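You operate a simulated robot arm through the tools that you are given. There is no shell and no other tool. Be economical: measure what you need, move in short steps, check, and stop when the job is done.

You run a simulated two-armed robot. Do the job below in one go: nothing can be reset, and whatever is moved stays where it is left.

Task
Pick up the short pestle with one hand, pass it to the other hand and put it on the bay four.
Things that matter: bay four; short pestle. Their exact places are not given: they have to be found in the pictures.

Only the result counts: the job must be done as asked and must still hold three seconds after the hand-in. Knocking over, shifting, dropping, spilling or breaking anything else fails it.

Robot
Two 7-joint arms with three-finger grippers on one trunk, on a base that drives. Base frame: it is fixed to the floor where the robot stands at the start and does not move with it; the origin is under the middle of the robot, x ahead of it, y to its left, z up; the surface under the hand at the start is at about z = 0.78. Units: m, degrees, N and s.
The left shoulder is at the start at [0.03, 0.124, 1.008], the right one opposite. With the tool pointing down near the work surface each hand reaches from about 0.1 to 0.78 m from the robot's upright axis, wherever it stands, measured 20 degrees to its own side. Places, roughly: bay four (21x27 cm) [1.34, -3.52, 0.92]. Payload 2.2 kg a hand.
The tool frame of a hand sits at the grasp point between the pads (the TCP): z along the fingers, y along the line on which they close. The tips reach 0.028 m beyond it. Largest opening 0.102 m; the body of the gripper starts 0.071 m behind the TCP.
Orientation is told as [roll, pitch, yaw] about the base's x, y, z axes, in that order, counted from this pose: with the fingers straight down and closing along the base's y, the tool's x points along the base's -x, its y along +y and its z along -z.

Tools
- The arms move only by the tool nudge_tool. It takes "left_steps", "right_steps" or both (then of equal length, played together; a hand with none holds still); each is one flat list of numbers, 7 for each row, row after row: the shift along the tool's x, y, z in mm, then the turn, a rotation vector about the tool's x, y, z in rad, then the gripper command, from -1 (fully open) to 1 (shut), values between in proportion. In form: [dx, dy, dz, wx, wy, wz, hand, dx, dy, dz, wx, wy, wz, hand, ...]. A call has 1 to 10 rows; each row is the pose to reach, as a shift and turn from the pose commanded when the call began, along the tool's axes at that moment. Rows are played at 5 a second. More than 0.05 m and 8.6 degrees between two rows, or a gripper value outside its range, and nothing of the call is played. A pose out of reach is approached as far as the arm can. The call stops where the force on the tool passes 40 N (or 10 N more than at its start, if that is more) or the arm is blocked; 0.2 s more then pass. Each finger halts on what it meets, pressing with about 24 N; the grip force reading is that of the motor and also rises with nothing between the fingers. The clock runs only during rows and for 0.2 s after the last one: add rows that repeat a pose to give the fingers time. The reply holds the time, the measured pose of the TCP, the force on the tool along the base axes, the opening and the grip force, in the units named above and with some noise, with the torque about the TCP (base axes, N m) and any sound that the robot's microphone picked up.
- Cameras (640 x 400 px; columns grow to the right, rows downward): "scene" is now at [0.0394, -0.0262, 1.7187]; the picture's right is [-0.37, -0.93, 0.00], its down [-0.74, 0.30, -0.60] and it looks along [0.56, -0.23, -0.80] (base axes); focal length 294 px, centre (320, 200). "left" rides on the left gripper at [0.072, 0.038, -0.086] in its tool frame; the picture's right is [-0.47, 0.89, 0.00], its down [-0.60, -0.32, -0.73] and it looks along [-0.65, -0.34, 0.68] (tool axes); focal length 256 px, centre (320, 200). "right" rides on the right gripper at [0.069, 0.044, -0.086] in its tool frame; the picture's right is [-0.53, 0.85, 0.00], its down [-0.58, -0.36, -0.73] and it looks along [-0.62, -0.39, 0.68] (tool axes); focal length 256 px, centre (320, 200).
- camera(camera): a new picture of that camera. The clock stands still meanwhile.
- slide_trunk(by): slides the trunk up (or, below 0, down) by that many m; the arms and the scene camera ride with it, the base frame stays. It gives what a move gives, with no picture.
- base_move(legs): drives the robot by 1 to 6 legs, each [ahead, left, turn to the left] in m, m and degrees, along the robot's own axes; the way and the turn of a leg run together, so that a leg with both is an arc; at most 1.5 m and 180 degrees a leg. The arms and the cameras ride along, it lands a little off, and it stops where it bumps. It gives what a move gives.
- head_to(pan, tilt): turns the head with the scene camera to pan (to the left, within 143 degrees either way) and tilt (down, from -29 to 69), counted from straight ahead of the robot. It gives what a move gives.
- locate(camera, pixels): for up to 12 pixels [column, row] of the newest picture of that camera ("zoom" is the newest enlarged one), the place [x, y, z] in the base frame of the surface seen there, good to about 0.003 m. The clock stands still meanwhile.
- zoom(camera, box): a new picture of the part [left, top, right, bottom] of that camera's present view, enlarged. The clock stands still meanwhile.
- hand_in(): hands the job in; it is judged then, once.

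Go step by step. Measure first, check grasps and placings, and put right what went wrong. The budget is 80 turns and 78 pictures, counting those below and the enlarged ones. Unless the task says otherwise, let go and move clear before handing in, and close with one line.

The tools are called after "Call:" as name(argument=value, ...) on one line, values as JSON. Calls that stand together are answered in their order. nudge_tool: Moves the arms, as the interface text tells. Its arguments: {"type":"object","properties":{"left_steps":{"type":"array","items":{"type":"number"}},"right_steps":{"type":"array","items":{"type":"number"}}},"required":[]} The other tools are called the same way: slide_trunk (by) slides the trunk up or down; base_move (legs) drives the base; head_to (pan, tilt) turns the head that bears the scene camera; camera (camera) takes a picture; locate (camera, pixels) gives the place of the surface under pixels of a picture; zoom (camera, box) takes an enlarged picture of a part of a camera's view; hand_in () hands the job in.

At the start:

```text
time: 0.0
left_position: [0.5835, 0.0544, 1.0244]
left_orientation: [0.1, 0.0, 0.0]
left_wrist_force: [-0.6, 0.0, 0.2]
left_ft_torque: [-0.01, 0.03, 0.05]
left_finger_gap: 0.102
left_grasp_force: 0.1
right_position: [0.3932, -0.2997, 1.0583]
right_orientation: [0.0, 0.0, 0.0]
right_wrist_force: [0.4, -0.6, -0.1]
right_ft_torque: [0.01, -0.01, -0.01]
right_finger_gap: 0.102
right_grasp_force: 0.1
trunk travel left (down, up): [-0.25, 0.29]
robot x, y, heading: [0.0008, 0.0035, 0.1]
head pan, tilt: [-22.0, 52.8]
```

scene: 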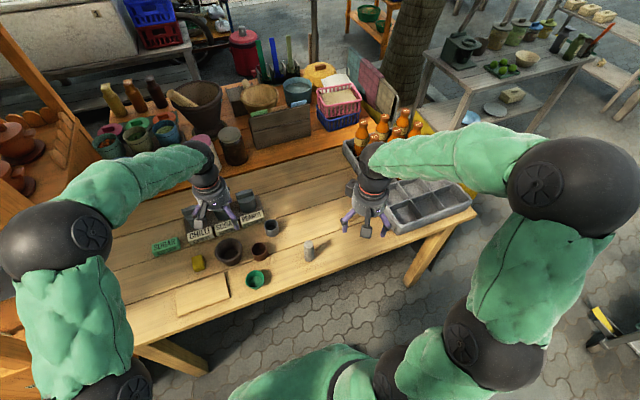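
right: 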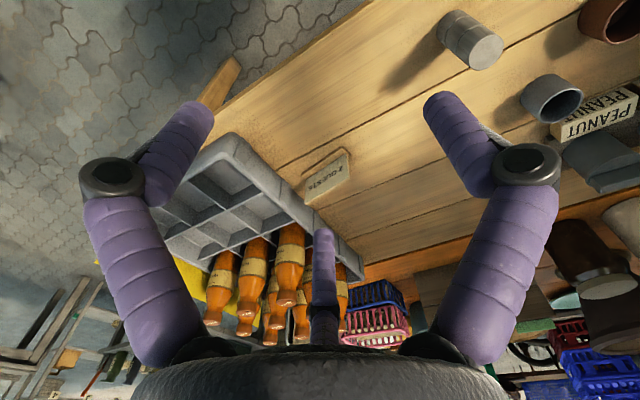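
left: 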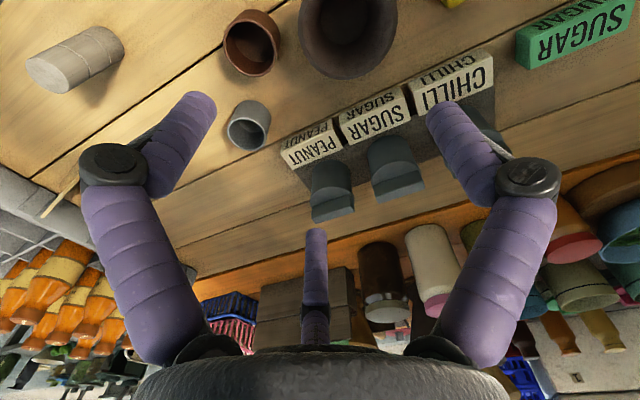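

The scene shows a small grey upright cylinder near (309,250), probably the short pestle; I'll zoom in on it and look for other candidates.

Call:
zoom(camera="scene", box=[140, 180, 400, 340])

Call:
zoom(camera="scene", box=[80, 60, 300, 200])

Call:
locate(camera="scene", pixels=[[308, 242], [309, 260], [330, 255], [272, 227], [258, 279], [230, 250], [400, 245], [180, 97]])

```text
2.46 times, centred on (270, 260) of scene
```

zoom: 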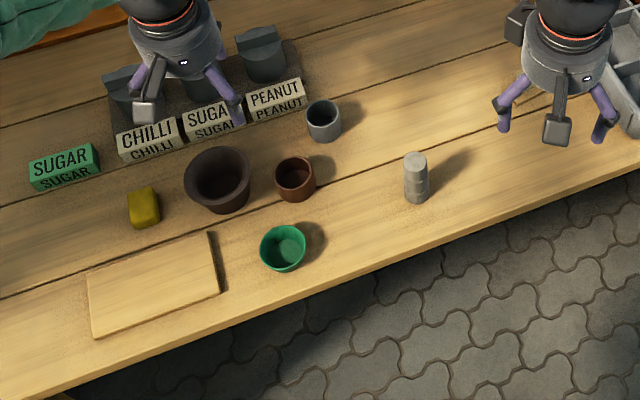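

```text
2.86 times, centred on (190, 130) of scene
```

zoom: 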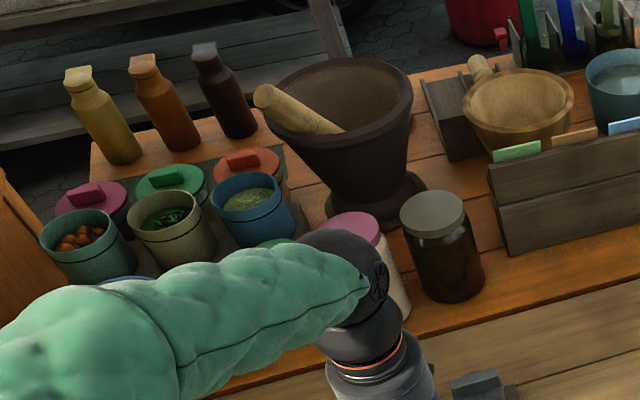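

```text
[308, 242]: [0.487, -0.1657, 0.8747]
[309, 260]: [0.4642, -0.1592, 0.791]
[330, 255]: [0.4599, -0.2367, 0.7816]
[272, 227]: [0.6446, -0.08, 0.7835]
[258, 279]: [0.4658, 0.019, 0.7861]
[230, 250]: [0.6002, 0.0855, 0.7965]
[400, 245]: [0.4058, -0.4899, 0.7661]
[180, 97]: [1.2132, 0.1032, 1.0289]
```

The grey upright cylinder (308,242) is the short pestle, about 9 cm tall at (0.48,-0.165). Next I look toward bay four.

Call:
head_to(pan=-68, tilt=20)

Call:
camera(camera="scene")

Call:
zoom(camera="right", box=[400, 0, 560, 100])

Call:
locate(camera="right", pixels=[[484, 52], [472, 50], [498, 52], [470, 35], [445, 20]])

```text
time: 1.1
left_position: [0.5835, 0.0535, 1.0235]
left_orientation: [0.0, 0.0, 0.0]
left_wrist_force: [-0.4, -1.5, -0.4]
left_ft_torque: [0.01, 0.0, -0.05]
left_finger_gap: 0.1018
left_grasp_force: 0.1
right_position: [0.3929, -0.3002, 1.0578]
right_orientation: [0.0, 0.1, 0.0]
right_wrist_force: [0.1, 0.1, 0.0]
right_ft_torque: [0.04, 0.04, -0.01]
right_finger_gap: 0.1019
right_grasp_force: 0.0
trunk travel left (down, up): [-0.25, 0.29]
robot x, y, heading: [-0.0007, 0.0021, 0.2]
head pan, tilt: [-68.0, 20.0]
```

```text
72 pictures are left
```

scene: 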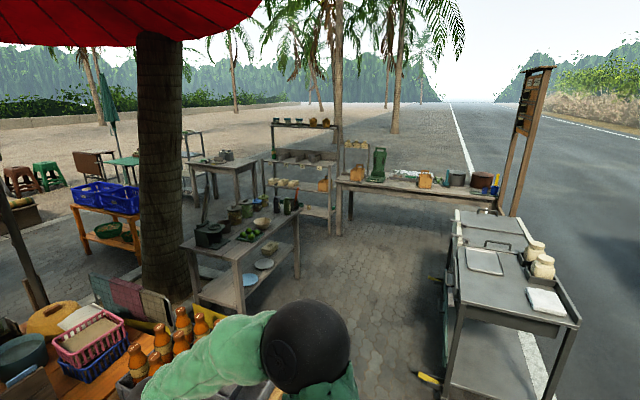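

```text
4.00 times, centred on (480, 50) of right
```

zoom: 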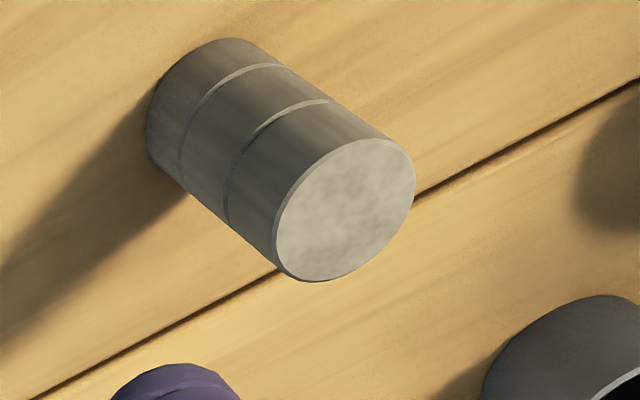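

```text
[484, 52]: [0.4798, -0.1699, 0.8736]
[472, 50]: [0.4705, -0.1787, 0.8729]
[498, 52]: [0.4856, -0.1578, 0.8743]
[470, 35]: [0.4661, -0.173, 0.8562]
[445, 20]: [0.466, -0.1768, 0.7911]
```

Pestle top centre is about (0.481,-0.168,0.874). I locate candidate surfaces near [1.34,-3.52,0.92] in the scene.

Call:
zoom(camera="scene", box=[170, 100, 330, 200])

Call:
zoom(camera="scene", box=[330, 130, 530, 255])

Call:
locate(camera="scene", pixels=[[300, 187], [285, 160], [310, 210], [330, 190], [400, 185], [350, 180], [470, 192], [225, 160], [485, 262], [490, 225], [250, 215], [300, 125]])

```text
4.00 times, centred on (250, 150) of scene
```

zoom: 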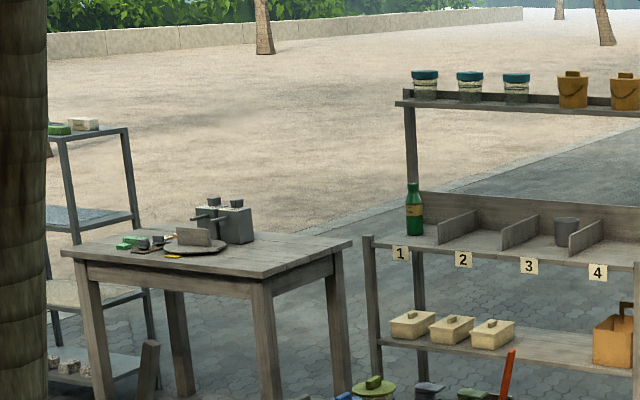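

```text
3.20 times, centred on (430, 192) of scene
```

zoom: 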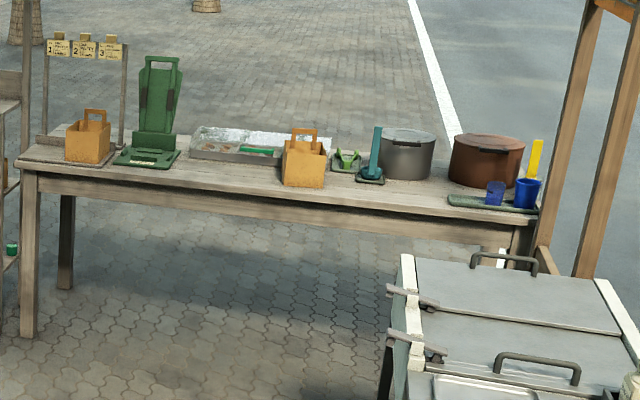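

```text
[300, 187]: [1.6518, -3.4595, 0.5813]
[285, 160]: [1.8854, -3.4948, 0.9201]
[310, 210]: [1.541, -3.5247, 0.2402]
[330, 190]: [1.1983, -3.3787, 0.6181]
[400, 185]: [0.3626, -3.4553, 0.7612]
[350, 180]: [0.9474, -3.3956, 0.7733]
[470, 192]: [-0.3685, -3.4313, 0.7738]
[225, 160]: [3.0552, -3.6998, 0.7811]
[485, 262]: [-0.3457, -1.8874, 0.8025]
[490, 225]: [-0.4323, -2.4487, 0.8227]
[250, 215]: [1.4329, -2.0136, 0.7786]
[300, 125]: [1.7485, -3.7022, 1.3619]
```

Bay four is the right-hand bay of the numbered shelf at z≈0.92. The right hand will take the pestle low with a 45° tilt from the right, and the left will then take its top from the left. First I yaw the right hand 85° and move it near.

Call:
nudge_tool(right_steps=[-8, 5.5, 7, 0, 0, -0.148, -1, -16, 11, 14, 0, 0, -0.296, -1, -24, 16.5, 21, 0, 0, -0.444, -1, -32, 22, 28, 0, 0, -0.592, -1, -40, 27.5, 35, 0, 0, -0.74, -1, -48, 33, 42, 0, 0, -0.888, -1, -56, 38.5, 49, 0, 0, -1.036, -1, -64, 44, 56, 0, 0, -1.184, -1, -72, 49.5, 63, 0, 0, -1.332, -1, -80, 55, 70, 0, 0, -1.48, -1])

Call:
head_to(pan=-22, tilt=52.8)

```text
time: 3.3
left_position: [0.584, 0.0536, 1.0234]
left_orientation: [0.0, 0.0, 0.0]
left_wrist_force: [0.3, -0.4, -0.6]
left_ft_torque: [-0.03, -0.01, -0.02]
left_finger_gap: 0.102
left_grasp_force: 0.0
right_position: [0.4742, -0.2448, 0.9881]
right_orientation: [0.0, 0.1, 84.9]
right_wrist_force: [-0.2, -0.3, 0.0]
right_ft_torque: [0.01, 0.0, 0.0]
right_finger_gap: 0.1023
right_grasp_force: 0.1
trunk travel left (down, up): [-0.25, 0.29]
robot x, y, heading: [-0.0044, 0.0022, -0.3]
head pan, tilt: [-68.0, 20.0]
```

```text
time: 4.5
left_position: [0.583, 0.0543, 1.0232]
left_orientation: [0.0, 0.0, -0.1]
left_wrist_force: [-0.1, 1.3, 1.2]
left_ft_torque: [-0.04, 0.01, 0.01]
left_finger_gap: 0.1021
left_grasp_force: 0.1
right_position: [0.4736, -0.2445, 0.9879]
right_orientation: [-0.1, 0.0, 84.6]
right_wrist_force: [-0.5, 0.1, 0.1]
right_ft_torque: [0.01, -0.02, 0.02]
right_finger_gap: 0.1018
right_grasp_force: 0.1
trunk travel left (down, up): [-0.25, 0.29]
robot x, y, heading: [0.0031, -0.0027, 0.1]
head pan, tilt: [-22.0, 52.8]
```

The yaw was reached; now I tilt the right hand 45° (about tool y) in place.

Call:
nudge_tool(right_steps=[0, 0, 0, 0, -0.131, 0, -1, 0, 0, 0, 0, -0.262, 0, -1, 0, 0, 0, 0, -0.393, 0, -1, 0, 0, 0, 0, -0.524, 0, -1, 0, 0, 0, 0, -0.655, 0, -1, 0, 0, 0, 0, -0.785, 0, -1])

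Call:
camera(camera="scene")

Call:
camera(camera="right")

```text
time: 5.9
left_position: [0.5841, 0.0539, 1.0225]
left_orientation: [0.1, 0.0, 0.0]
left_wrist_force: [-0.9, 0.7, 0.2]
left_ft_torque: [0.01, 0.0, -0.02]
left_finger_gap: 0.1018
left_grasp_force: 0.0
right_position: [0.4752, -0.2443, 0.9884]
right_orientation: [-0.1, -45.2, 84.9]
right_wrist_force: [-0.4, -0.5, 0.2]
right_ft_torque: [0.01, 0.0, -0.01]
right_finger_gap: 0.102
right_grasp_force: 0.0
trunk travel left (down, up): [-0.25, 0.29]
robot x, y, heading: [-0.0026, 0.0019, -0.3]
head pan, tilt: [-22.0, 52.8]
```

```text
68 pictures are left
```

scene: 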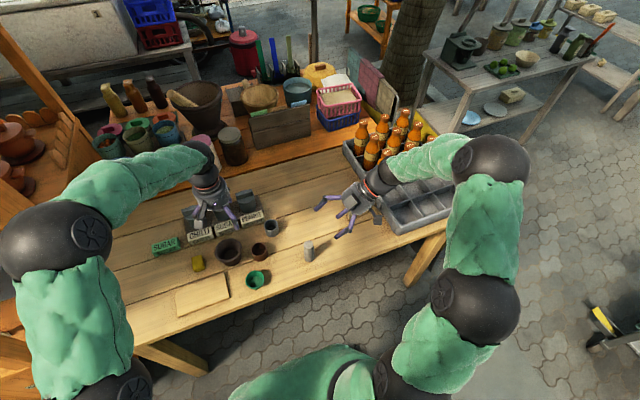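

```text
67 pictures are left
```

right: 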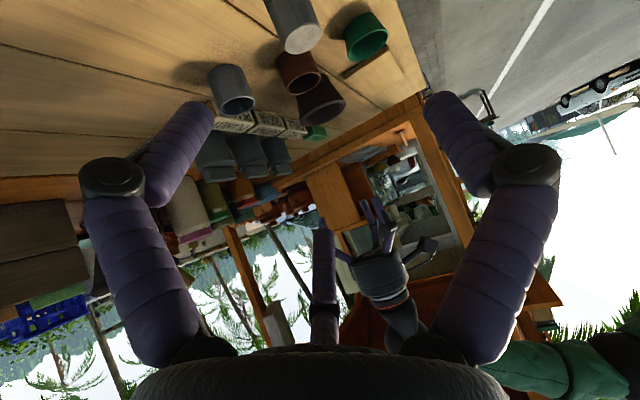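

The tilt is good and the pestle is in view of the right camera at the top, (300,35). I descend 10 cm to the pregrasp point.

Call:
nudge_tool(right_steps=[24, 0, 24, 0, 0, 0, -1, 48, 0, 48, 0, 0, 0, -1, 71, 0, 71, 0, 0, 0, -1, 71, 0, 71, 0, 0, 0, -1])

Call:
camera(camera="right")

Call:
zoom(camera="scene", box=[220, 160, 440, 300])

Call:
locate(camera="scene", pixels=[[308, 241], [304, 250], [313, 250], [309, 262]])

```text
time: 6.9
left_position: [0.5842, 0.0541, 1.0237]
left_orientation: [-0.1, 0.0, 0.1]
left_wrist_force: [-0.2, 0.2, 0.7]
left_ft_torque: [0.03, -0.01, -0.01]
left_finger_gap: 0.102
left_grasp_force: 0.1
right_position: [0.4732, -0.2443, 0.8874]
right_orientation: [0.1, -44.9, 84.7]
right_wrist_force: [-0.2, 0.7, 0.0]
right_ft_torque: [-0.01, -0.04, -0.02]
right_finger_gap: 0.1021
right_grasp_force: 0.0
trunk travel left (down, up): [-0.25, 0.29]
robot x, y, heading: [0.0011, 0.0004, -0.1]
head pan, tilt: [-22.0, 52.8]
```

```text
66 pictures are left
```

right: 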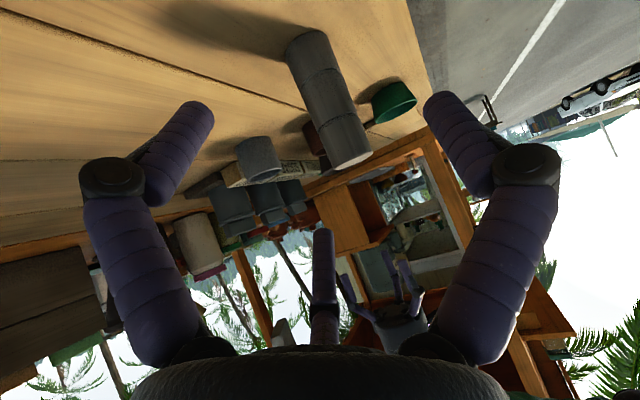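

```text
2.86 times, centred on (330, 230) of scene
```

zoom: 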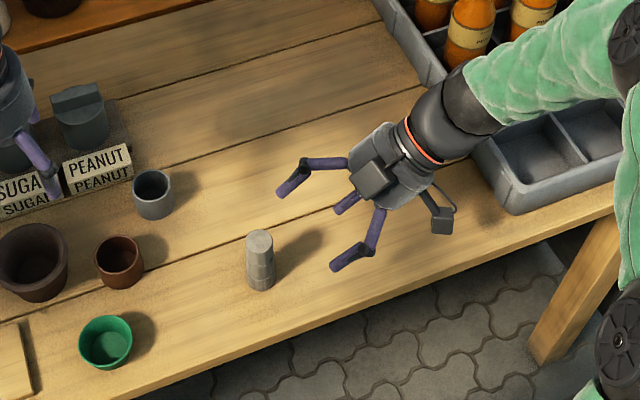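

```text
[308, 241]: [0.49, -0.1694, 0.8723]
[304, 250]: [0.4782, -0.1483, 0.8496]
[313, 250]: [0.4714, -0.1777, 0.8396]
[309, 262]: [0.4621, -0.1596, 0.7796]
```

The pestle lies between the open fingers and the path is clear; I approach 100 mm along the tool axis and look.

Call:
nudge_tool(right_steps=[0, 0, 25, 0, 0, 0, -1, 0, 0, 50, 0, 0, 0, -1, 0, 0, 75, 0, 0, 0, -1, 0, 0, 100, 0, 0, 0, -1, 0, 0, 100, 0, 0, 0, -1])

Call:
camera(camera="right")

Call:
zoom(camera="scene", box=[240, 180, 400, 280])

```text
time: 8.1
left_position: [0.5842, 0.0526, 1.0243]
left_orientation: [0.1, 0.0, 0.0]
left_wrist_force: [0.0, -0.9, 0.3]
left_ft_torque: [0.0, 0.02, 0.01]
left_finger_gap: 0.1022
left_grasp_force: 0.0
right_position: [0.4794, -0.175, 0.817]
right_orientation: [-0.3, -44.9, 84.9]
right_wrist_force: [7.8, -12.2, 12.8]
right_ft_torque: [-0.72, -0.58, -0.04]
right_finger_gap: 0.1014
right_grasp_force: 0.0
trunk travel left (down, up): [-0.25, 0.29]
robot x, y, heading: [0.0045, 0.003, -0.0]
head pan, tilt: [-22.0, 52.8]
```

```text
64 pictures are left
```

right: 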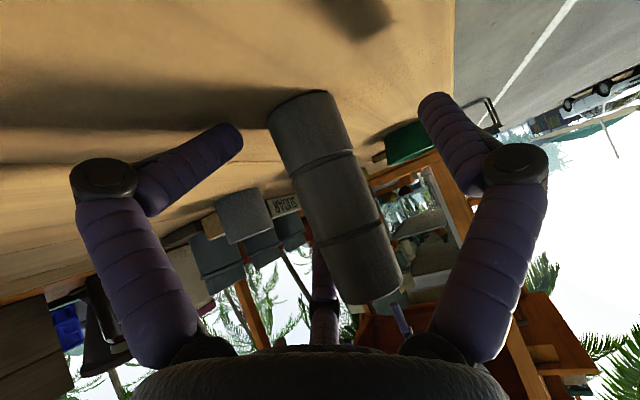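

```text
4.00 times, centred on (320, 230) of scene
```

zoom: 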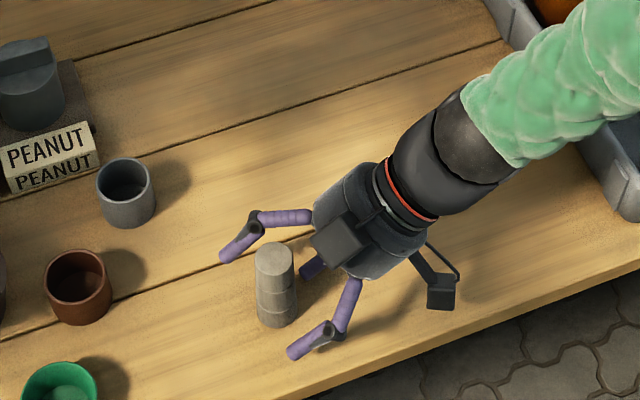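

The force reads about 19 N and the left-hand finger in the picture, tip (235,132), has bent: something touches. I measure where the finger parts are.

Call:
locate(camera="right", pixels=[[236, 132], [215, 145], [160, 190], [104, 175], [428, 105], [450, 130], [512, 160], [320, 120], [320, 270], [365, 270], [322, 310]])

Call:
zoom(camera="right", box=[60, 60, 540, 360])

```text
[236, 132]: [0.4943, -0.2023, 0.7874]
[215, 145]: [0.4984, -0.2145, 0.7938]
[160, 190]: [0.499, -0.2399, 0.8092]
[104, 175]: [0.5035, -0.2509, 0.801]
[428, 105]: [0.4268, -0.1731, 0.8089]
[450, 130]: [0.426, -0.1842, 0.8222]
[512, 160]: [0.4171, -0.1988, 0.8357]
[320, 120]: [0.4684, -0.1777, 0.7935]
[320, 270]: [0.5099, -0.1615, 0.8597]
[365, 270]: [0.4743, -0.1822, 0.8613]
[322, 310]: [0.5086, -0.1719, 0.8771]
```

```text
1.33 times, centred on (300, 210) of right
```

zoom: 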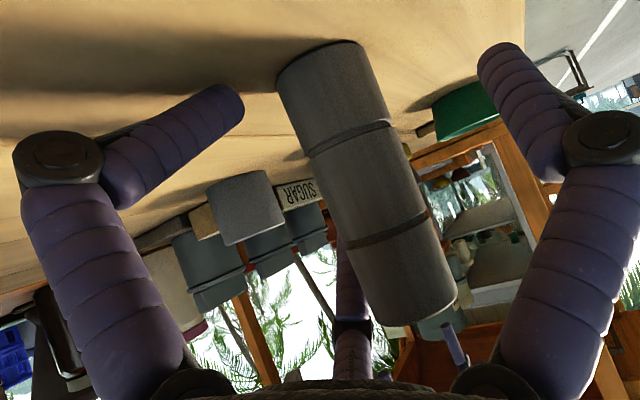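

The hand actually has three real fingers at 120° (one at tool +y, two at tool ±x), and the lower one touches the table when tilted. So I back out and switch to vertical coaxial grasps: pick from above, turn the pestle horizontal, and the left hand takes the other end coaxially. I retreat and rise.

Call:
nudge_tool(right_steps=[0, 0, -33, 0, 0, 0, -1, 0, 0, -67, 0, 0, 0, -1, 0, 0, -100, 0, 0, 0, -1, -30, 0, -130, 0, 0, 0, -1, -60, 0, -160, 0, 0, 0, -1, -90, 0, -190, 0, 0, 0, -1, -120, 0, -220, 0, 0, 0, -1, -145, 0, -245, 0, 0, 0, -1])

Call:
zoom(camera="scene", box=[220, 160, 440, 300])

Call:
locate(camera="scene", pixels=[[308, 241], [304, 250], [313, 250], [309, 262]])

```text
time: 9.9
left_position: [0.5842, 0.0545, 1.0225]
left_orientation: [0.0, 0.0, 0.0]
left_wrist_force: [0.2, 0.5, -0.4]
left_ft_torque: [0.0, 0.0, 0.01]
left_finger_gap: 0.1021
left_grasp_force: 0.0
right_position: [0.471, -0.2446, 1.0942]
right_orientation: [0.1, -45.0, 84.7]
right_wrist_force: [0.0, 0.2, 0.0]
right_ft_torque: [0.0, -0.02, -0.03]
right_finger_gap: 0.102
right_grasp_force: 0.1
trunk travel left (down, up): [-0.25, 0.29]
robot x, y, heading: [0.0018, 0.0006, -0.1]
head pan, tilt: [-22.0, 52.8]
```

```text
2.86 times, centred on (330, 230) of scene
```

zoom: 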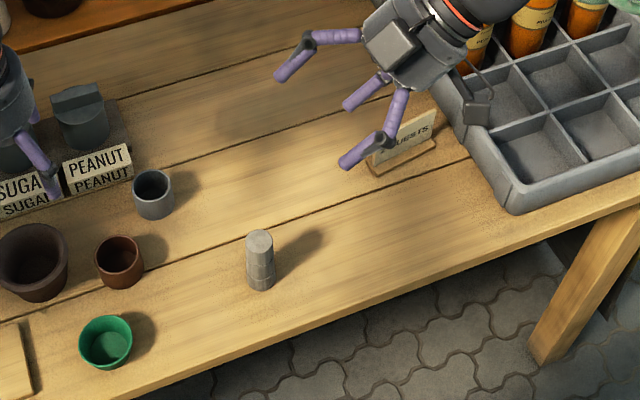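

```text
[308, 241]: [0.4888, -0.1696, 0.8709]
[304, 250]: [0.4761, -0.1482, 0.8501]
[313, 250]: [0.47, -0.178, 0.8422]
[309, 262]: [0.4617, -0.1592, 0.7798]
```

The pestle has not moved. In free air I now test the handover poses: right to a full 90° pitch, left yawed −85° and drawn to its side.

Call:
nudge_tool(right_steps=[0, 0, 0, 0, -0.131, 0, -1, 0, 0, 0, 0, -0.262, 0, -1, 0, 0, 0, 0, -0.393, 0, -1, 0, 0, 0, 0, -0.524, 0, -1, 0, 0, 0, 0, -0.655, 0, -1, 0, 0, 0, 0, -0.785, 0, -1, 0, 0, 0, 0, -0.785, 0, -1, 0, 0, 0, 0, -0.785, 0, -1, 0, 0, 0, 0, -0.785, 0, -1, 0, 0, 0, 0, -0.785, 0, -1], left_steps=[11, 20, -8, 0, 0, 0.148, -1, 22, 40, -16, 0, 0, 0.296, -1, 33, 60, -24, 0, 0, 0.444, -1, 44, 80, -32, 0, 0, 0.592, -1, 55, 100, -40, 0, 0, 0.74, -1, 66, 120, -48, 0, 0, 0.888, -1, 77, 140, -56, 0, 0, 1.036, -1, 88, 160, -64, 0, 0, 1.184, -1, 99, 180, -72, 0, 0, 1.332, -1, 110, 200, -80, 0, 0, 1.48, -1])

Call:
camera(camera="scene")

```text
time: 12.1
left_position: [0.4737, 0.2553, 1.1028]
left_orientation: [-0.1, 0.1, -84.8]
left_wrist_force: [0.5, -0.1, 0.3]
left_ft_torque: [0.02, 0.01, 0.01]
left_finger_gap: 0.102
left_grasp_force: 0.2
right_position: [0.4725, -0.2451, 1.0934]
right_orientation: [-18.6, -90.0, 103.4]
right_wrist_force: [-0.3, 0.1, 0.0]
right_ft_torque: [0.01, -0.02, -0.04]
right_finger_gap: 0.1019
right_grasp_force: 0.0
trunk travel left (down, up): [-0.25, 0.29]
robot x, y, heading: [-0.0013, 0.0018, -0.1]
head pan, tilt: [-22.0, 52.8]
```

```text
60 pictures are left
```

scene: 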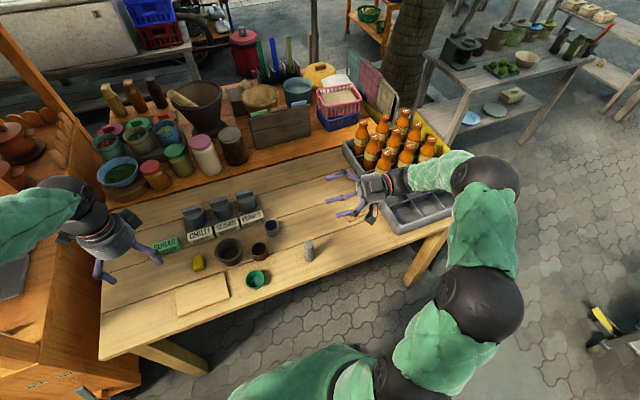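

Right reaches horizontal. Now left tilts toward horizontal while moving 13 cm inward, and right returns to vertical.

Call:
nudge_tool(right_steps=[0, 0, 0, 0, 0.149, 0, -1, 0, 0, 0, 0, 0.298, 0, -1, 0, 0, 0, 0, 0.447, 0, -1, 0, 0, 0, 0, 0.596, 0, -1, 0, 0, 0, 0, 0.745, 0, -1, 0, 0, 0, 0, 0.894, 0, -1, 0, 0, 0, 0, 1.043, 0, -1, 0, 0, 0, 0, 1.192, 0, -1, 0, 0, 0, 0, 1.341, 0, -1, 0, 0, 0, 0, 1.49, 0, -1], left_steps=[-13, 0, 0, 0, -0.149, 0, -1, -26, 0, 0, 0, -0.298, 0, -1, -39, 0, 0, 0, -0.447, 0, -1, -52, 0, 0, 0, -0.596, 0, -1, -65, 0, 0, 0, -0.745, 0, -1, -78, 0, 0, 0, -0.894, 0, -1, -91, 0, 0, 0, -1.043, 0, -1, -104, 0, 0, 0, -1.192, 0, -1, -117, 0, 0, 0, -1.341, 0, -1, -130, 0, 0, 0, -1.49, 0, -1])

Call:
camera(camera="scene")

Call:
camera(camera="right")

```text
time: 14.3
left_position: [0.4863, 0.1253, 1.104]
left_orientation: [0.6, -85.5, -85.3]
left_wrist_force: [-0.2, 0.3, -0.4]
left_ft_torque: [-0.01, -0.01, 0.01]
left_finger_gap: 0.1017
left_grasp_force: 0.1
right_position: [0.4734, -0.2434, 1.0943]
right_orientation: [0.0, -4.4, 84.8]
right_wrist_force: [0.0, -1.2, -0.7]
right_ft_torque: [-0.03, 0.01, 0.0]
right_finger_gap: 0.1017
right_grasp_force: 0.1
trunk travel left (down, up): [-0.25, 0.29]
robot x, y, heading: [0.0023, -0.0021, 0.1]
head pan, tilt: [-22.0, 52.8]
```

```text
59 pictures are left
```

scene: 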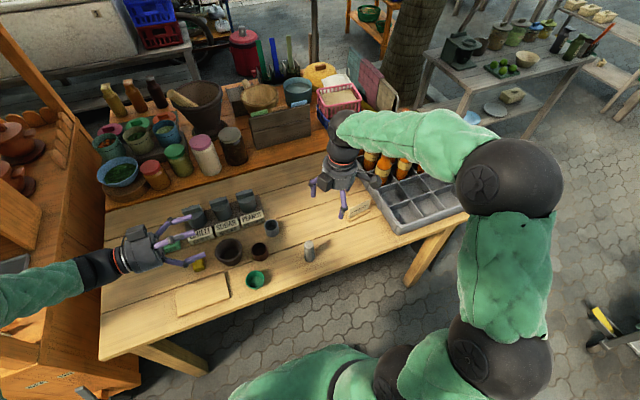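

```text
58 pictures are left
```

right: 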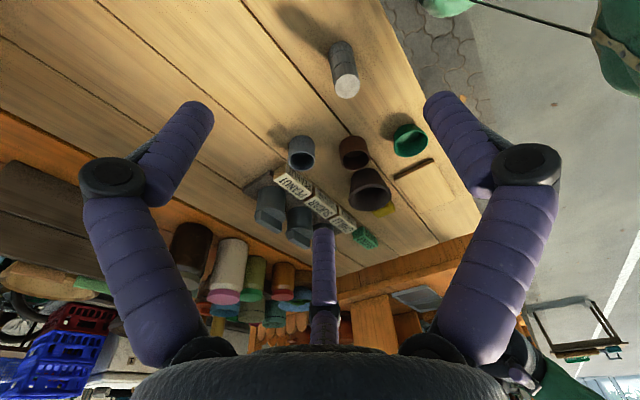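

Both poses work. I now straighten the right hand and bring it above the pestle at z≈0.96.

Call:
nudge_tool(right_steps=[-16, -0.4, 35, 0, 0.02, 0, -1, -32, -0.8, 70, 0, 0.04, 0, -1, -49, -1.2, 105, 0, 0.06, 0, -1, -65, -1.5, 139, 0, 0.078, 0, -1, -65, -1.5, 139, 0, 0.078, 0, -1])

Call:
camera(camera="right")

Call:
zoom(camera="scene", box=[220, 160, 440, 300])

```text
time: 15.5
left_position: [0.4846, 0.1238, 1.1037]
left_orientation: [0.0, -85.4, -84.8]
left_wrist_force: [0.4, -0.2, 0.3]
left_ft_torque: [-0.02, -0.01, 0.03]
left_finger_gap: 0.1018
left_grasp_force: 0.1
right_position: [0.4813, -0.1696, 0.9599]
right_orientation: [0.0, -0.2, 84.8]
right_wrist_force: [-0.2, 0.2, 0.1]
right_ft_torque: [-0.02, -0.03, 0.0]
right_finger_gap: 0.1021
right_grasp_force: 0.0
trunk travel left (down, up): [-0.25, 0.29]
robot x, y, heading: [-0.0024, 0.0023, -0.1]
head pan, tilt: [-22.0, 52.8]
```

```text
57 pictures are left
```

right: 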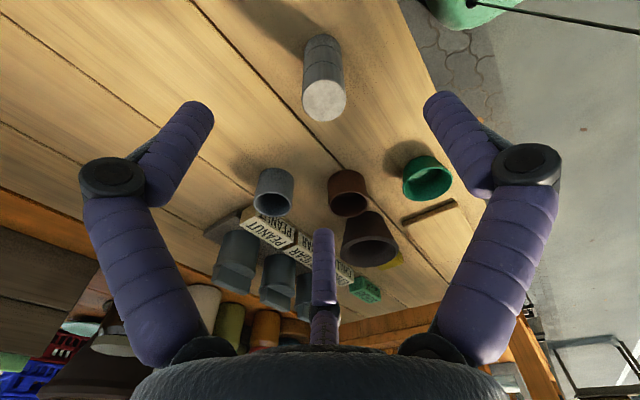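

```text
2.86 times, centred on (330, 230) of scene
```

zoom: 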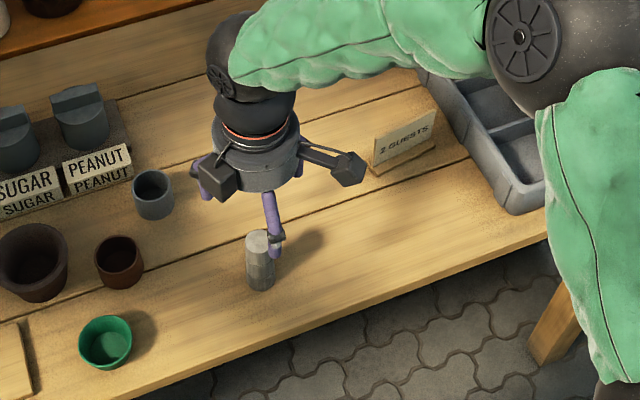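

I check the pestle top (325,100) precisely from here before descending.

Call:
locate(camera="right", pixels=[[325, 101], [306, 101], [343, 101], [325, 84], [325, 118], [205, 108], [430, 100], [320, 232]])

```text
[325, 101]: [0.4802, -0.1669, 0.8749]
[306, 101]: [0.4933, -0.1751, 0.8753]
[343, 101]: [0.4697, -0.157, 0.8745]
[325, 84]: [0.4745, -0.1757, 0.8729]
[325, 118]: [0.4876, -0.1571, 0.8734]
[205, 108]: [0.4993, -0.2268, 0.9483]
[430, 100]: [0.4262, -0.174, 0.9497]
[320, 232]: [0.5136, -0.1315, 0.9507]
```

Pestle centre is about (0.481,-0.166). I shift 3 mm, descend to z=0.860 and close.

Call:
nudge_tool(right_steps=[-3, 0, 25, 0, 0, 0, -1, -3, 0, 50, 0, 0, 0, -1, -3, 0, 75, 0, 0, 0, -1, -3, 0, 100, 0, 0, 0, -1, -3, 0, 100, 0, 0, 0, -1])

Call:
camera(camera="right")

```text
time: 16.7
left_position: [0.4861, 0.1245, 1.1036]
left_orientation: [-0.1, -85.4, -84.8]
left_wrist_force: [-0.6, -0.8, -0.2]
left_ft_torque: [0.01, 0.01, 0.03]
left_finger_gap: 0.102
left_grasp_force: 0.1
right_position: [0.4809, -0.1657, 0.8604]
right_orientation: [-0.1, -0.2, 84.8]
right_wrist_force: [-0.2, 0.2, 1.0]
right_ft_torque: [0.01, -0.01, 0.03]
right_finger_gap: 0.102
right_grasp_force: 0.0
trunk travel left (down, up): [-0.25, 0.29]
robot x, y, heading: [0.0003, 0.0026, 0.2]
head pan, tilt: [-22.0, 52.8]
```

```text
55 pictures are left
```

right: 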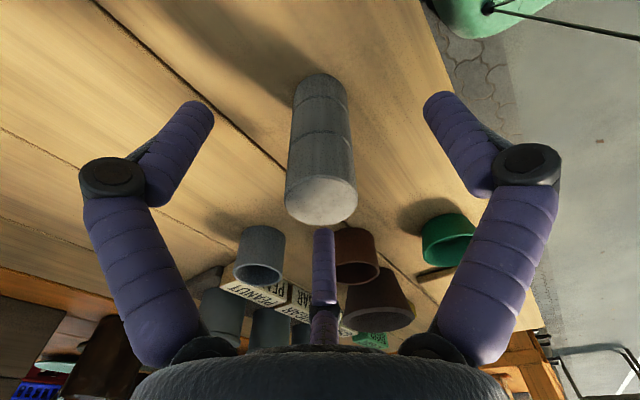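

The pestle top sits centrally among the three fingers; I close gently.

Call:
nudge_tool(right_steps=[0, 0, 0, 0, 0, 0, -0.4, 0, 0, 0, 0, 0, 0, 0.2, 0, 0, 0, 0, 0, 0, 0.6, 0, 0, 0, 0, 0, 0, 1, 0, 0, 0, 0, 0, 0, 1, 0, 0, 0, 0, 0, 0, 1])

Call:
camera(camera="right")

Call:
zoom(camera="scene", box=[240, 180, 400, 280])

```text
time: 18.1
left_position: [0.4859, 0.1244, 1.1039]
left_orientation: [-0.2, -85.3, -84.6]
left_wrist_force: [0.5, 0.6, -0.7]
left_ft_torque: [0.0, 0.02, 0.02]
left_finger_gap: 0.1019
left_grasp_force: 0.0
right_position: [0.481, -0.1667, 0.8605]
right_orientation: [0.1, -0.1, 84.8]
right_wrist_force: [0.2, 0.4, -0.3]
right_ft_torque: [0.04, -0.02, 0.01]
right_finger_gap: 0.0317
right_grasp_force: 24.2
trunk travel left (down, up): [-0.25, 0.29]
robot x, y, heading: [-0.0007, -0.0017, 0.0]
head pan, tilt: [-22.0, 52.8]
```

```text
54 pictures are left
```

right: 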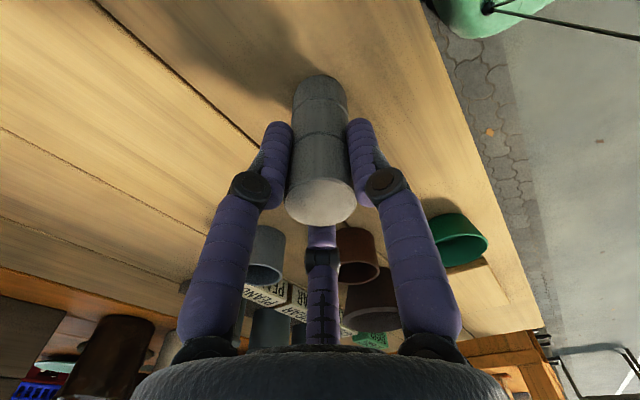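

```text
4.00 times, centred on (320, 230) of scene
```

zoom: 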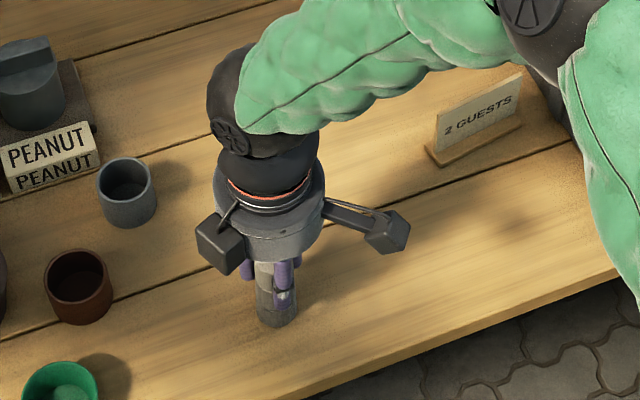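

Gripped (gap 0.032, 24 N). I lift straight up 24 cm.

Call:
nudge_tool(right_steps=[0, 0, -20, 0, 0, 0, 1, 0, 0, -60, 0, 0, 0, 1, 0, 0, -100, 0, 0, 0, 1, 0, 0, -140, 0, 0, 0, 1, 0, 0, -180, 0, 0, 0, 1, 0, 0, -215, 0, 0, 0, 1, 0, 0, -240, 0, 0, 0, 1], left_steps=[0, 0, 0, 0, -0.02, 0, -1, 0, 0, 0, 0, -0.04, 0, -1, 0, 0, 0, 0, -0.06, 0, -1, 0, 0, 0, 0, -0.08, 0, -1, 0, 0, 0, 0, -0.08, 0, -1, 0, 0, 0, 0, -0.08, 0, -1, 0, 0, 0, 0, -0.08, 0, -1])

Call:
nudge_tool(right_steps=[0, 0, 0, 0, -0.13, 0, 1, 0, 0, 0, 0, -0.26, 0, 1, 0, 0, 0, 0, -0.39, 0, 1, 0, 0, 0, 0, -0.52, 0, 1, 0, 0, 0, 0, -0.65, 0, 1, 0, 0, 0, 0, -0.78, 0, 1, 0, 0, 0, 0, -0.91, 0, 1, 0, 0, 0, 0, -1.04, 0, 1, 0, 0, 0, 0, -1.17, 0, 1, 0, 0, 0, 0, -1.3, 0, 1])

Call:
camera(camera="right")

Call:
camera(camera="scene")

```text
time: 19.7
left_position: [0.486, 0.1253, 1.104]
left_orientation: [-6.3, -90.0, -78.6]
left_wrist_force: [0.1, -0.2, 0.0]
left_ft_torque: [0.03, 0.02, -0.02]
left_finger_gap: 0.1022
left_grasp_force: 0.1
right_position: [0.4813, -0.1663, 1.1019]
right_orientation: [0.0, -0.2, 84.8]
right_wrist_force: [0.0, 0.3, -0.7]
right_ft_torque: [-0.05, -0.01, 0.03]
right_finger_gap: 0.0317
right_grasp_force: 23.6
trunk travel left (down, up): [-0.25, 0.29]
robot x, y, heading: [0.0, -0.0039, -0.2]
head pan, tilt: [-22.0, 52.8]
```

```text
time: 21.9
left_position: [0.4857, 0.1242, 1.1033]
left_orientation: [-25.6, -89.9, -59.2]
left_wrist_force: [0.0, -0.1, -0.4]
left_ft_torque: [-0.02, 0.01, 0.0]
left_finger_gap: 0.1021
left_grasp_force: 0.2
right_position: [0.481, -0.1649, 1.0993]
right_orientation: [-0.2, -74.7, 84.7]
right_wrist_force: [-0.3, -0.2, -0.6]
right_ft_torque: [-0.03, 0.0, 0.0]
right_finger_gap: 0.0317
right_grasp_force: 23.8
trunk travel left (down, up): [-0.25, 0.29]
robot x, y, heading: [-0.0003, 0.0039, 0.1]
head pan, tilt: [-22.0, 52.8]
```

```text
52 pictures are left
```

right: 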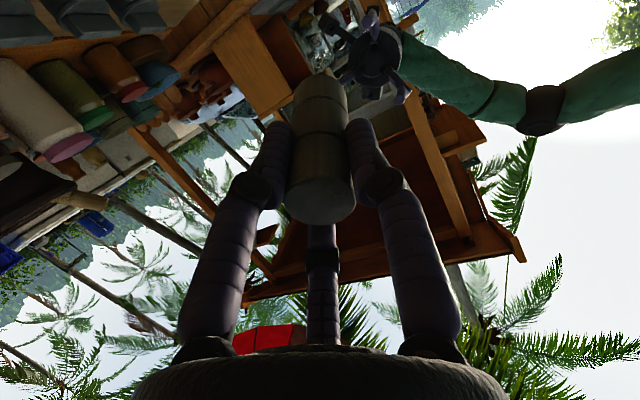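

```text
51 pictures are left
```

scene: 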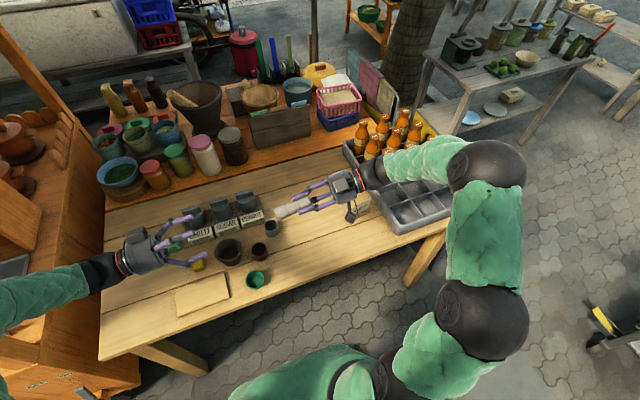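

Pestle held firmly at 75°. I finish the tilt to horizontal, then align both hands exactly along ±y.

Call:
nudge_tool(right_steps=[0, 0, 0, 0, -0.133, 0, 1, 0, 0, 0, 0, -0.267, 0, 1, 0, 0, 0, 0, -0.267, 0, 1])

Call:
nudge_tool(right_steps=[0, 0, 0, -0.045, 0, 0, 1, 0, 0, 0, -0.09, 0, 0, 1, 0, 0, 0, -0.09, 0, 0, 1], left_steps=[0, 0, 0, 0.045, 0, 0, -1, 0, 0, 0, 0.09, 0, 0, -1, 0, 0, 0, 0.09, 0, 0, -1])

Call:
zoom(camera="scene", box=[100, 140, 400, 320])

Call:
camera(camera="left")

```text
time: 22.7
left_position: [0.4858, 0.124, 1.1038]
left_orientation: [-9.2, -89.9, -75.5]
left_wrist_force: [0.1, 0.3, -0.2]
left_ft_torque: [-0.01, -0.02, 0.01]
left_finger_gap: 0.1021
left_grasp_force: 0.0
right_position: [0.482, -0.1666, 1.1001]
right_orientation: [18.1, -90.0, 66.7]
right_wrist_force: [0.0, 0.3, 0.1]
right_ft_torque: [-0.02, -0.01, 0.01]
right_finger_gap: 0.0315
right_grasp_force: 24.0
trunk travel left (down, up): [-0.25, 0.29]
robot x, y, heading: [0.0016, 0.0008, 0.4]
head pan, tilt: [-22.0, 52.8]
```

```text
time: 23.5
left_position: [0.4858, 0.125, 1.1046]
left_orientation: [-16.7, -89.8, -73.5]
left_wrist_force: [0.4, -0.2, 0.3]
left_ft_torque: [-0.01, -0.01, 0.03]
left_finger_gap: 0.102
left_grasp_force: 0.0
right_position: [0.4808, -0.1657, 1.0992]
right_orientation: [4.2, -89.9, 85.8]
right_wrist_force: [0.1, 0.7, -0.3]
right_ft_torque: [-0.07, -0.03, -0.04]
right_finger_gap: 0.0314
right_grasp_force: 23.9
trunk travel left (down, up): [-0.25, 0.29]
robot x, y, heading: [-0.0016, -0.0, 0.0]
head pan, tilt: [-22.0, 52.8]
```

```text
2.13 times, centred on (250, 230) of scene
```

zoom: 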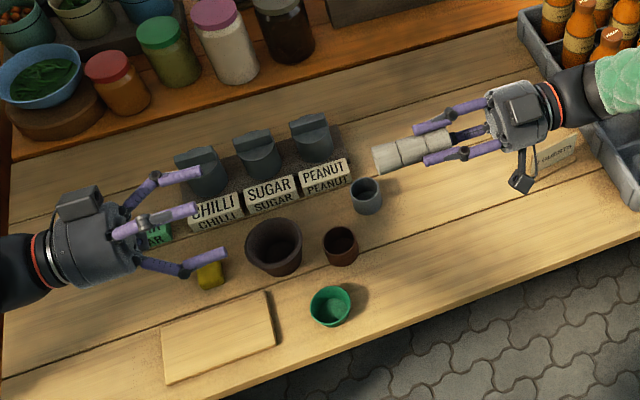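

```text
49 pictures are left
```

left: 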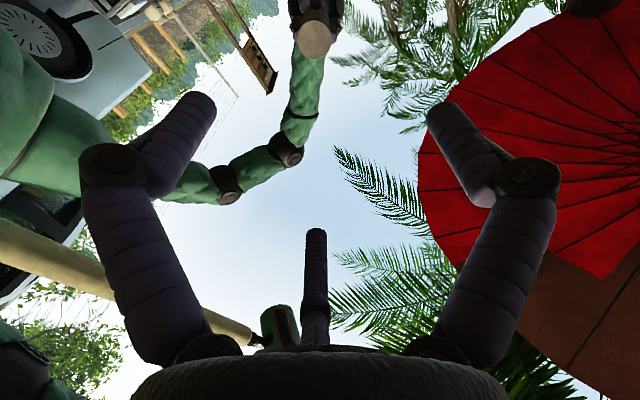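

Both hands are aligned (yaw+roll = ±90). I measure the pestle's free end in both views.

Call:
locate(camera="left", pixels=[[313, 42], [300, 42], [326, 42], [313, 30], [313, 55]])

Call:
locate(camera="zoom", pixels=[[380, 159], [376, 148], [383, 170], [405, 150], [425, 145], [428, 161], [416, 129], [484, 105]])

```text
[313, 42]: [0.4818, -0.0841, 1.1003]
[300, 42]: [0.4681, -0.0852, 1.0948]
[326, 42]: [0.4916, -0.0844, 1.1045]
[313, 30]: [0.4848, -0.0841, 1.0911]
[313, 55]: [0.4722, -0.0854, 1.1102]
```

```text
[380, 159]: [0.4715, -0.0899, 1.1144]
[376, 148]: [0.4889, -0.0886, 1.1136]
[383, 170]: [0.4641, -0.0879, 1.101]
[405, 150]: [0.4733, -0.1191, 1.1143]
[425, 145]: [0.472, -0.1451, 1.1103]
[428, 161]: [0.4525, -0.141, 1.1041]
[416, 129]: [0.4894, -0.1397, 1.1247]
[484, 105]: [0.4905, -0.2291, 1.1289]
```

Free end at y≈-0.0845, axis (0.481, ·, 1.100); right fingertips at y≈-0.14, so ~55 mm free. I bring the left hand in, aligned, 150 mm first.

Call:
nudge_tool(left_steps=[1, -1.2, 38, 0, 0, 0, -1, 2, -2.4, 76, 0, 0, 0, -1, 3.2, -3.6, 114, 0, 0, 0, -1, 4.3, -4.8, 150, 0, 0, 0, -1, 4.3, -4.8, 150, 0, 0, 0, -1])

Call:
camera(camera="left")

Call:
zoom(camera="scene", box=[160, 140, 400, 290])

Call:
locate(camera="left", pixels=[[205, 105], [435, 110], [320, 235], [320, 110]])

```text
time: 24.7
left_position: [0.4804, -0.0254, 1.0981]
left_orientation: [-4.9, -90.0, -85.0]
left_wrist_force: [-0.7, 0.0, 0.5]
left_ft_torque: [-0.02, 0.01, 0.04]
left_finger_gap: 0.1022
left_grasp_force: 0.0
right_position: [0.4813, -0.1648, 1.0995]
right_orientation: [10.4, -89.9, 79.6]
right_wrist_force: [-0.4, -0.4, -1.1]
right_ft_torque: [-0.03, -0.01, -0.02]
right_finger_gap: 0.0316
right_grasp_force: 24.7
trunk travel left (down, up): [-0.25, 0.29]
robot x, y, heading: [0.0044, -0.0014, -0.0]
head pan, tilt: [-22.0, 52.8]
```

```text
48 pictures are left
```

left: 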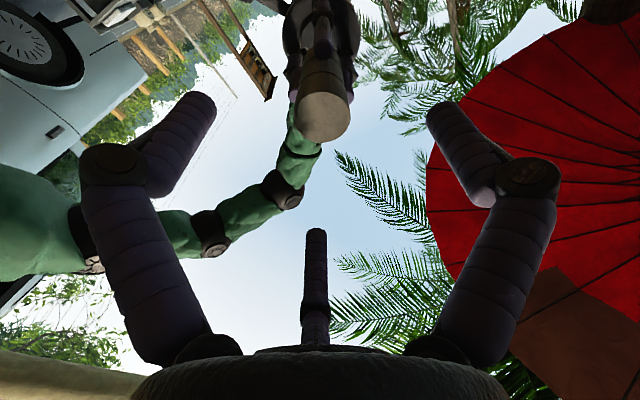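

```text
2.67 times, centred on (280, 215) of scene
```

zoom: 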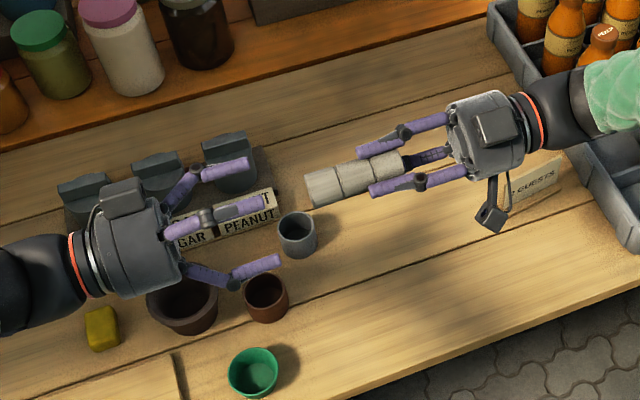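

```text
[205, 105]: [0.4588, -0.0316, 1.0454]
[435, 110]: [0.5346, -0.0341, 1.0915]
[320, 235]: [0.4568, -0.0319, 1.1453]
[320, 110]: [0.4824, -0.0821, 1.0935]
```

Coaxial within 2 mm. I advance the remaining 72 mm.

Call:
nudge_tool(left_steps=[-1, 1, 18, 0, 0, 0, -1, -1, 1, 36, 0, 0, 0, -1, -1, 1, 54, 0, 0, 0, -1, -1, 1, 72, 0, 0, 0, -1, -1, 1, 72, 0, 0, 0, -1])

Call:
camera(camera="left")

Call:
zoom(camera="scene", box=[200, 140, 400, 265])

```text
time: 25.9
left_position: [0.483, -0.0989, 1.1004]
left_orientation: [-37.0, -90.0, -52.8]
left_wrist_force: [-0.8, -0.4, 0.0]
left_ft_torque: [0.01, -0.03, 0.04]
left_finger_gap: 0.1021
left_grasp_force: 0.0
right_position: [0.4823, -0.165, 1.0989]
right_orientation: [13.0, -89.9, 77.0]
right_wrist_force: [-0.2, 0.1, -0.5]
right_ft_torque: [-0.03, 0.0, -0.02]
right_finger_gap: 0.0313
right_grasp_force: 24.0
trunk travel left (down, up): [-0.25, 0.29]
robot x, y, heading: [0.0019, -0.002, -0.2]
head pan, tilt: [-22.0, 52.8]
```

```text
46 pictures are left
```

left: 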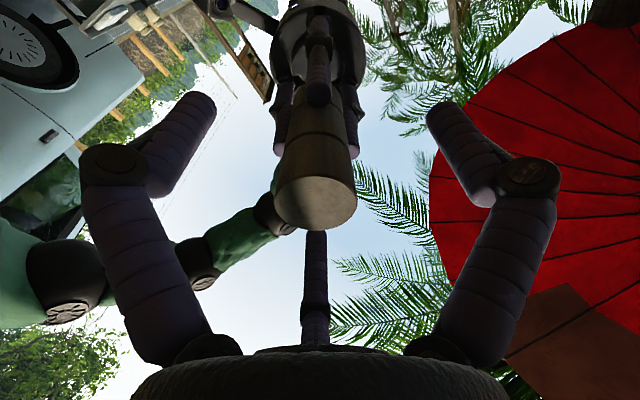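

```text
3.20 times, centred on (300, 202) of scene
```

zoom: 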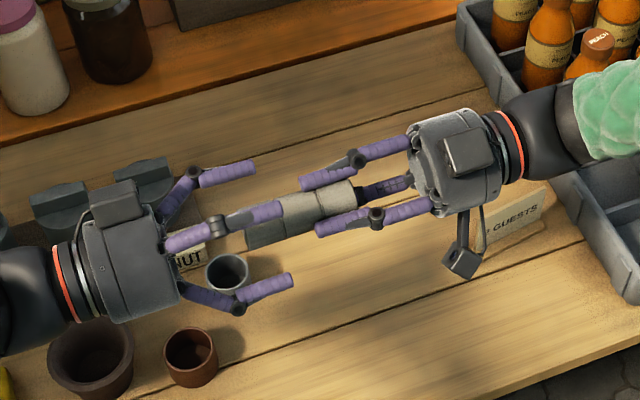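

Well placed, with a gap between the two sets of fingertips. I close the left hand while the right holds.

Call:
nudge_tool(left_steps=[0, 0, 0, 0, 0, 0, -0.4, 0, 0, 0, 0, 0, 0, 0.2, 0, 0, 0, 0, 0, 0, 0.6, 0, 0, 0, 0, 0, 0, 1, 0, 0, 0, 0, 0, 0, 1, 0, 0, 0, 0, 0, 0, 1])

Call:
camera(camera="left")

Call:
zoom(camera="scene", box=[200, 140, 400, 265])

```text
time: 27.3
left_position: [0.4824, -0.0995, 1.1003]
left_orientation: [-46.8, -89.8, -43.3]
left_wrist_force: [-6.7, 1.9, -1.9]
left_ft_torque: [-0.02, 0.01, -0.17]
left_finger_gap: 0.0323
left_grasp_force: 24.2
right_position: [0.4812, -0.1657, 1.1001]
right_orientation: [-13.5, -89.9, 103.5]
right_wrist_force: [6.8, -1.7, 2.2]
right_ft_torque: [0.17, -0.02, -0.23]
right_finger_gap: 0.0313
right_grasp_force: 23.9
trunk travel left (down, up): [-0.25, 0.29]
robot x, y, heading: [0.0005, -0.002, 0.2]
head pan, tilt: [-22.0, 52.8]
```

```text
44 pictures are left
```

left: 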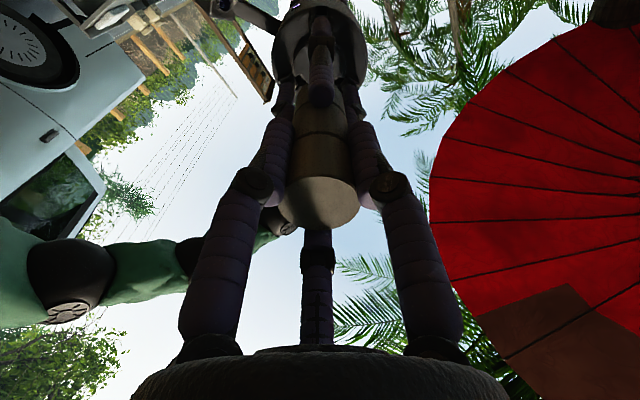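

```text
3.20 times, centred on (300, 202) of scene
```

zoom: 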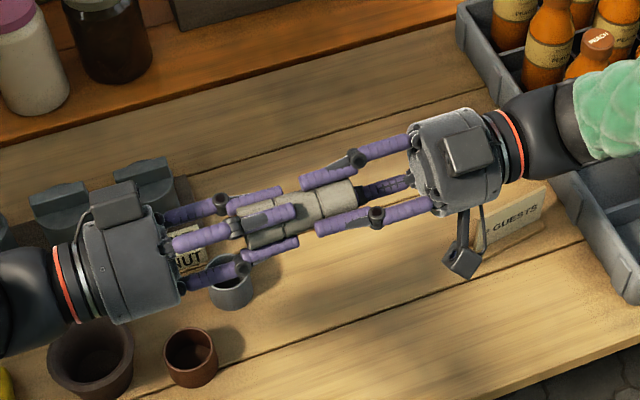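

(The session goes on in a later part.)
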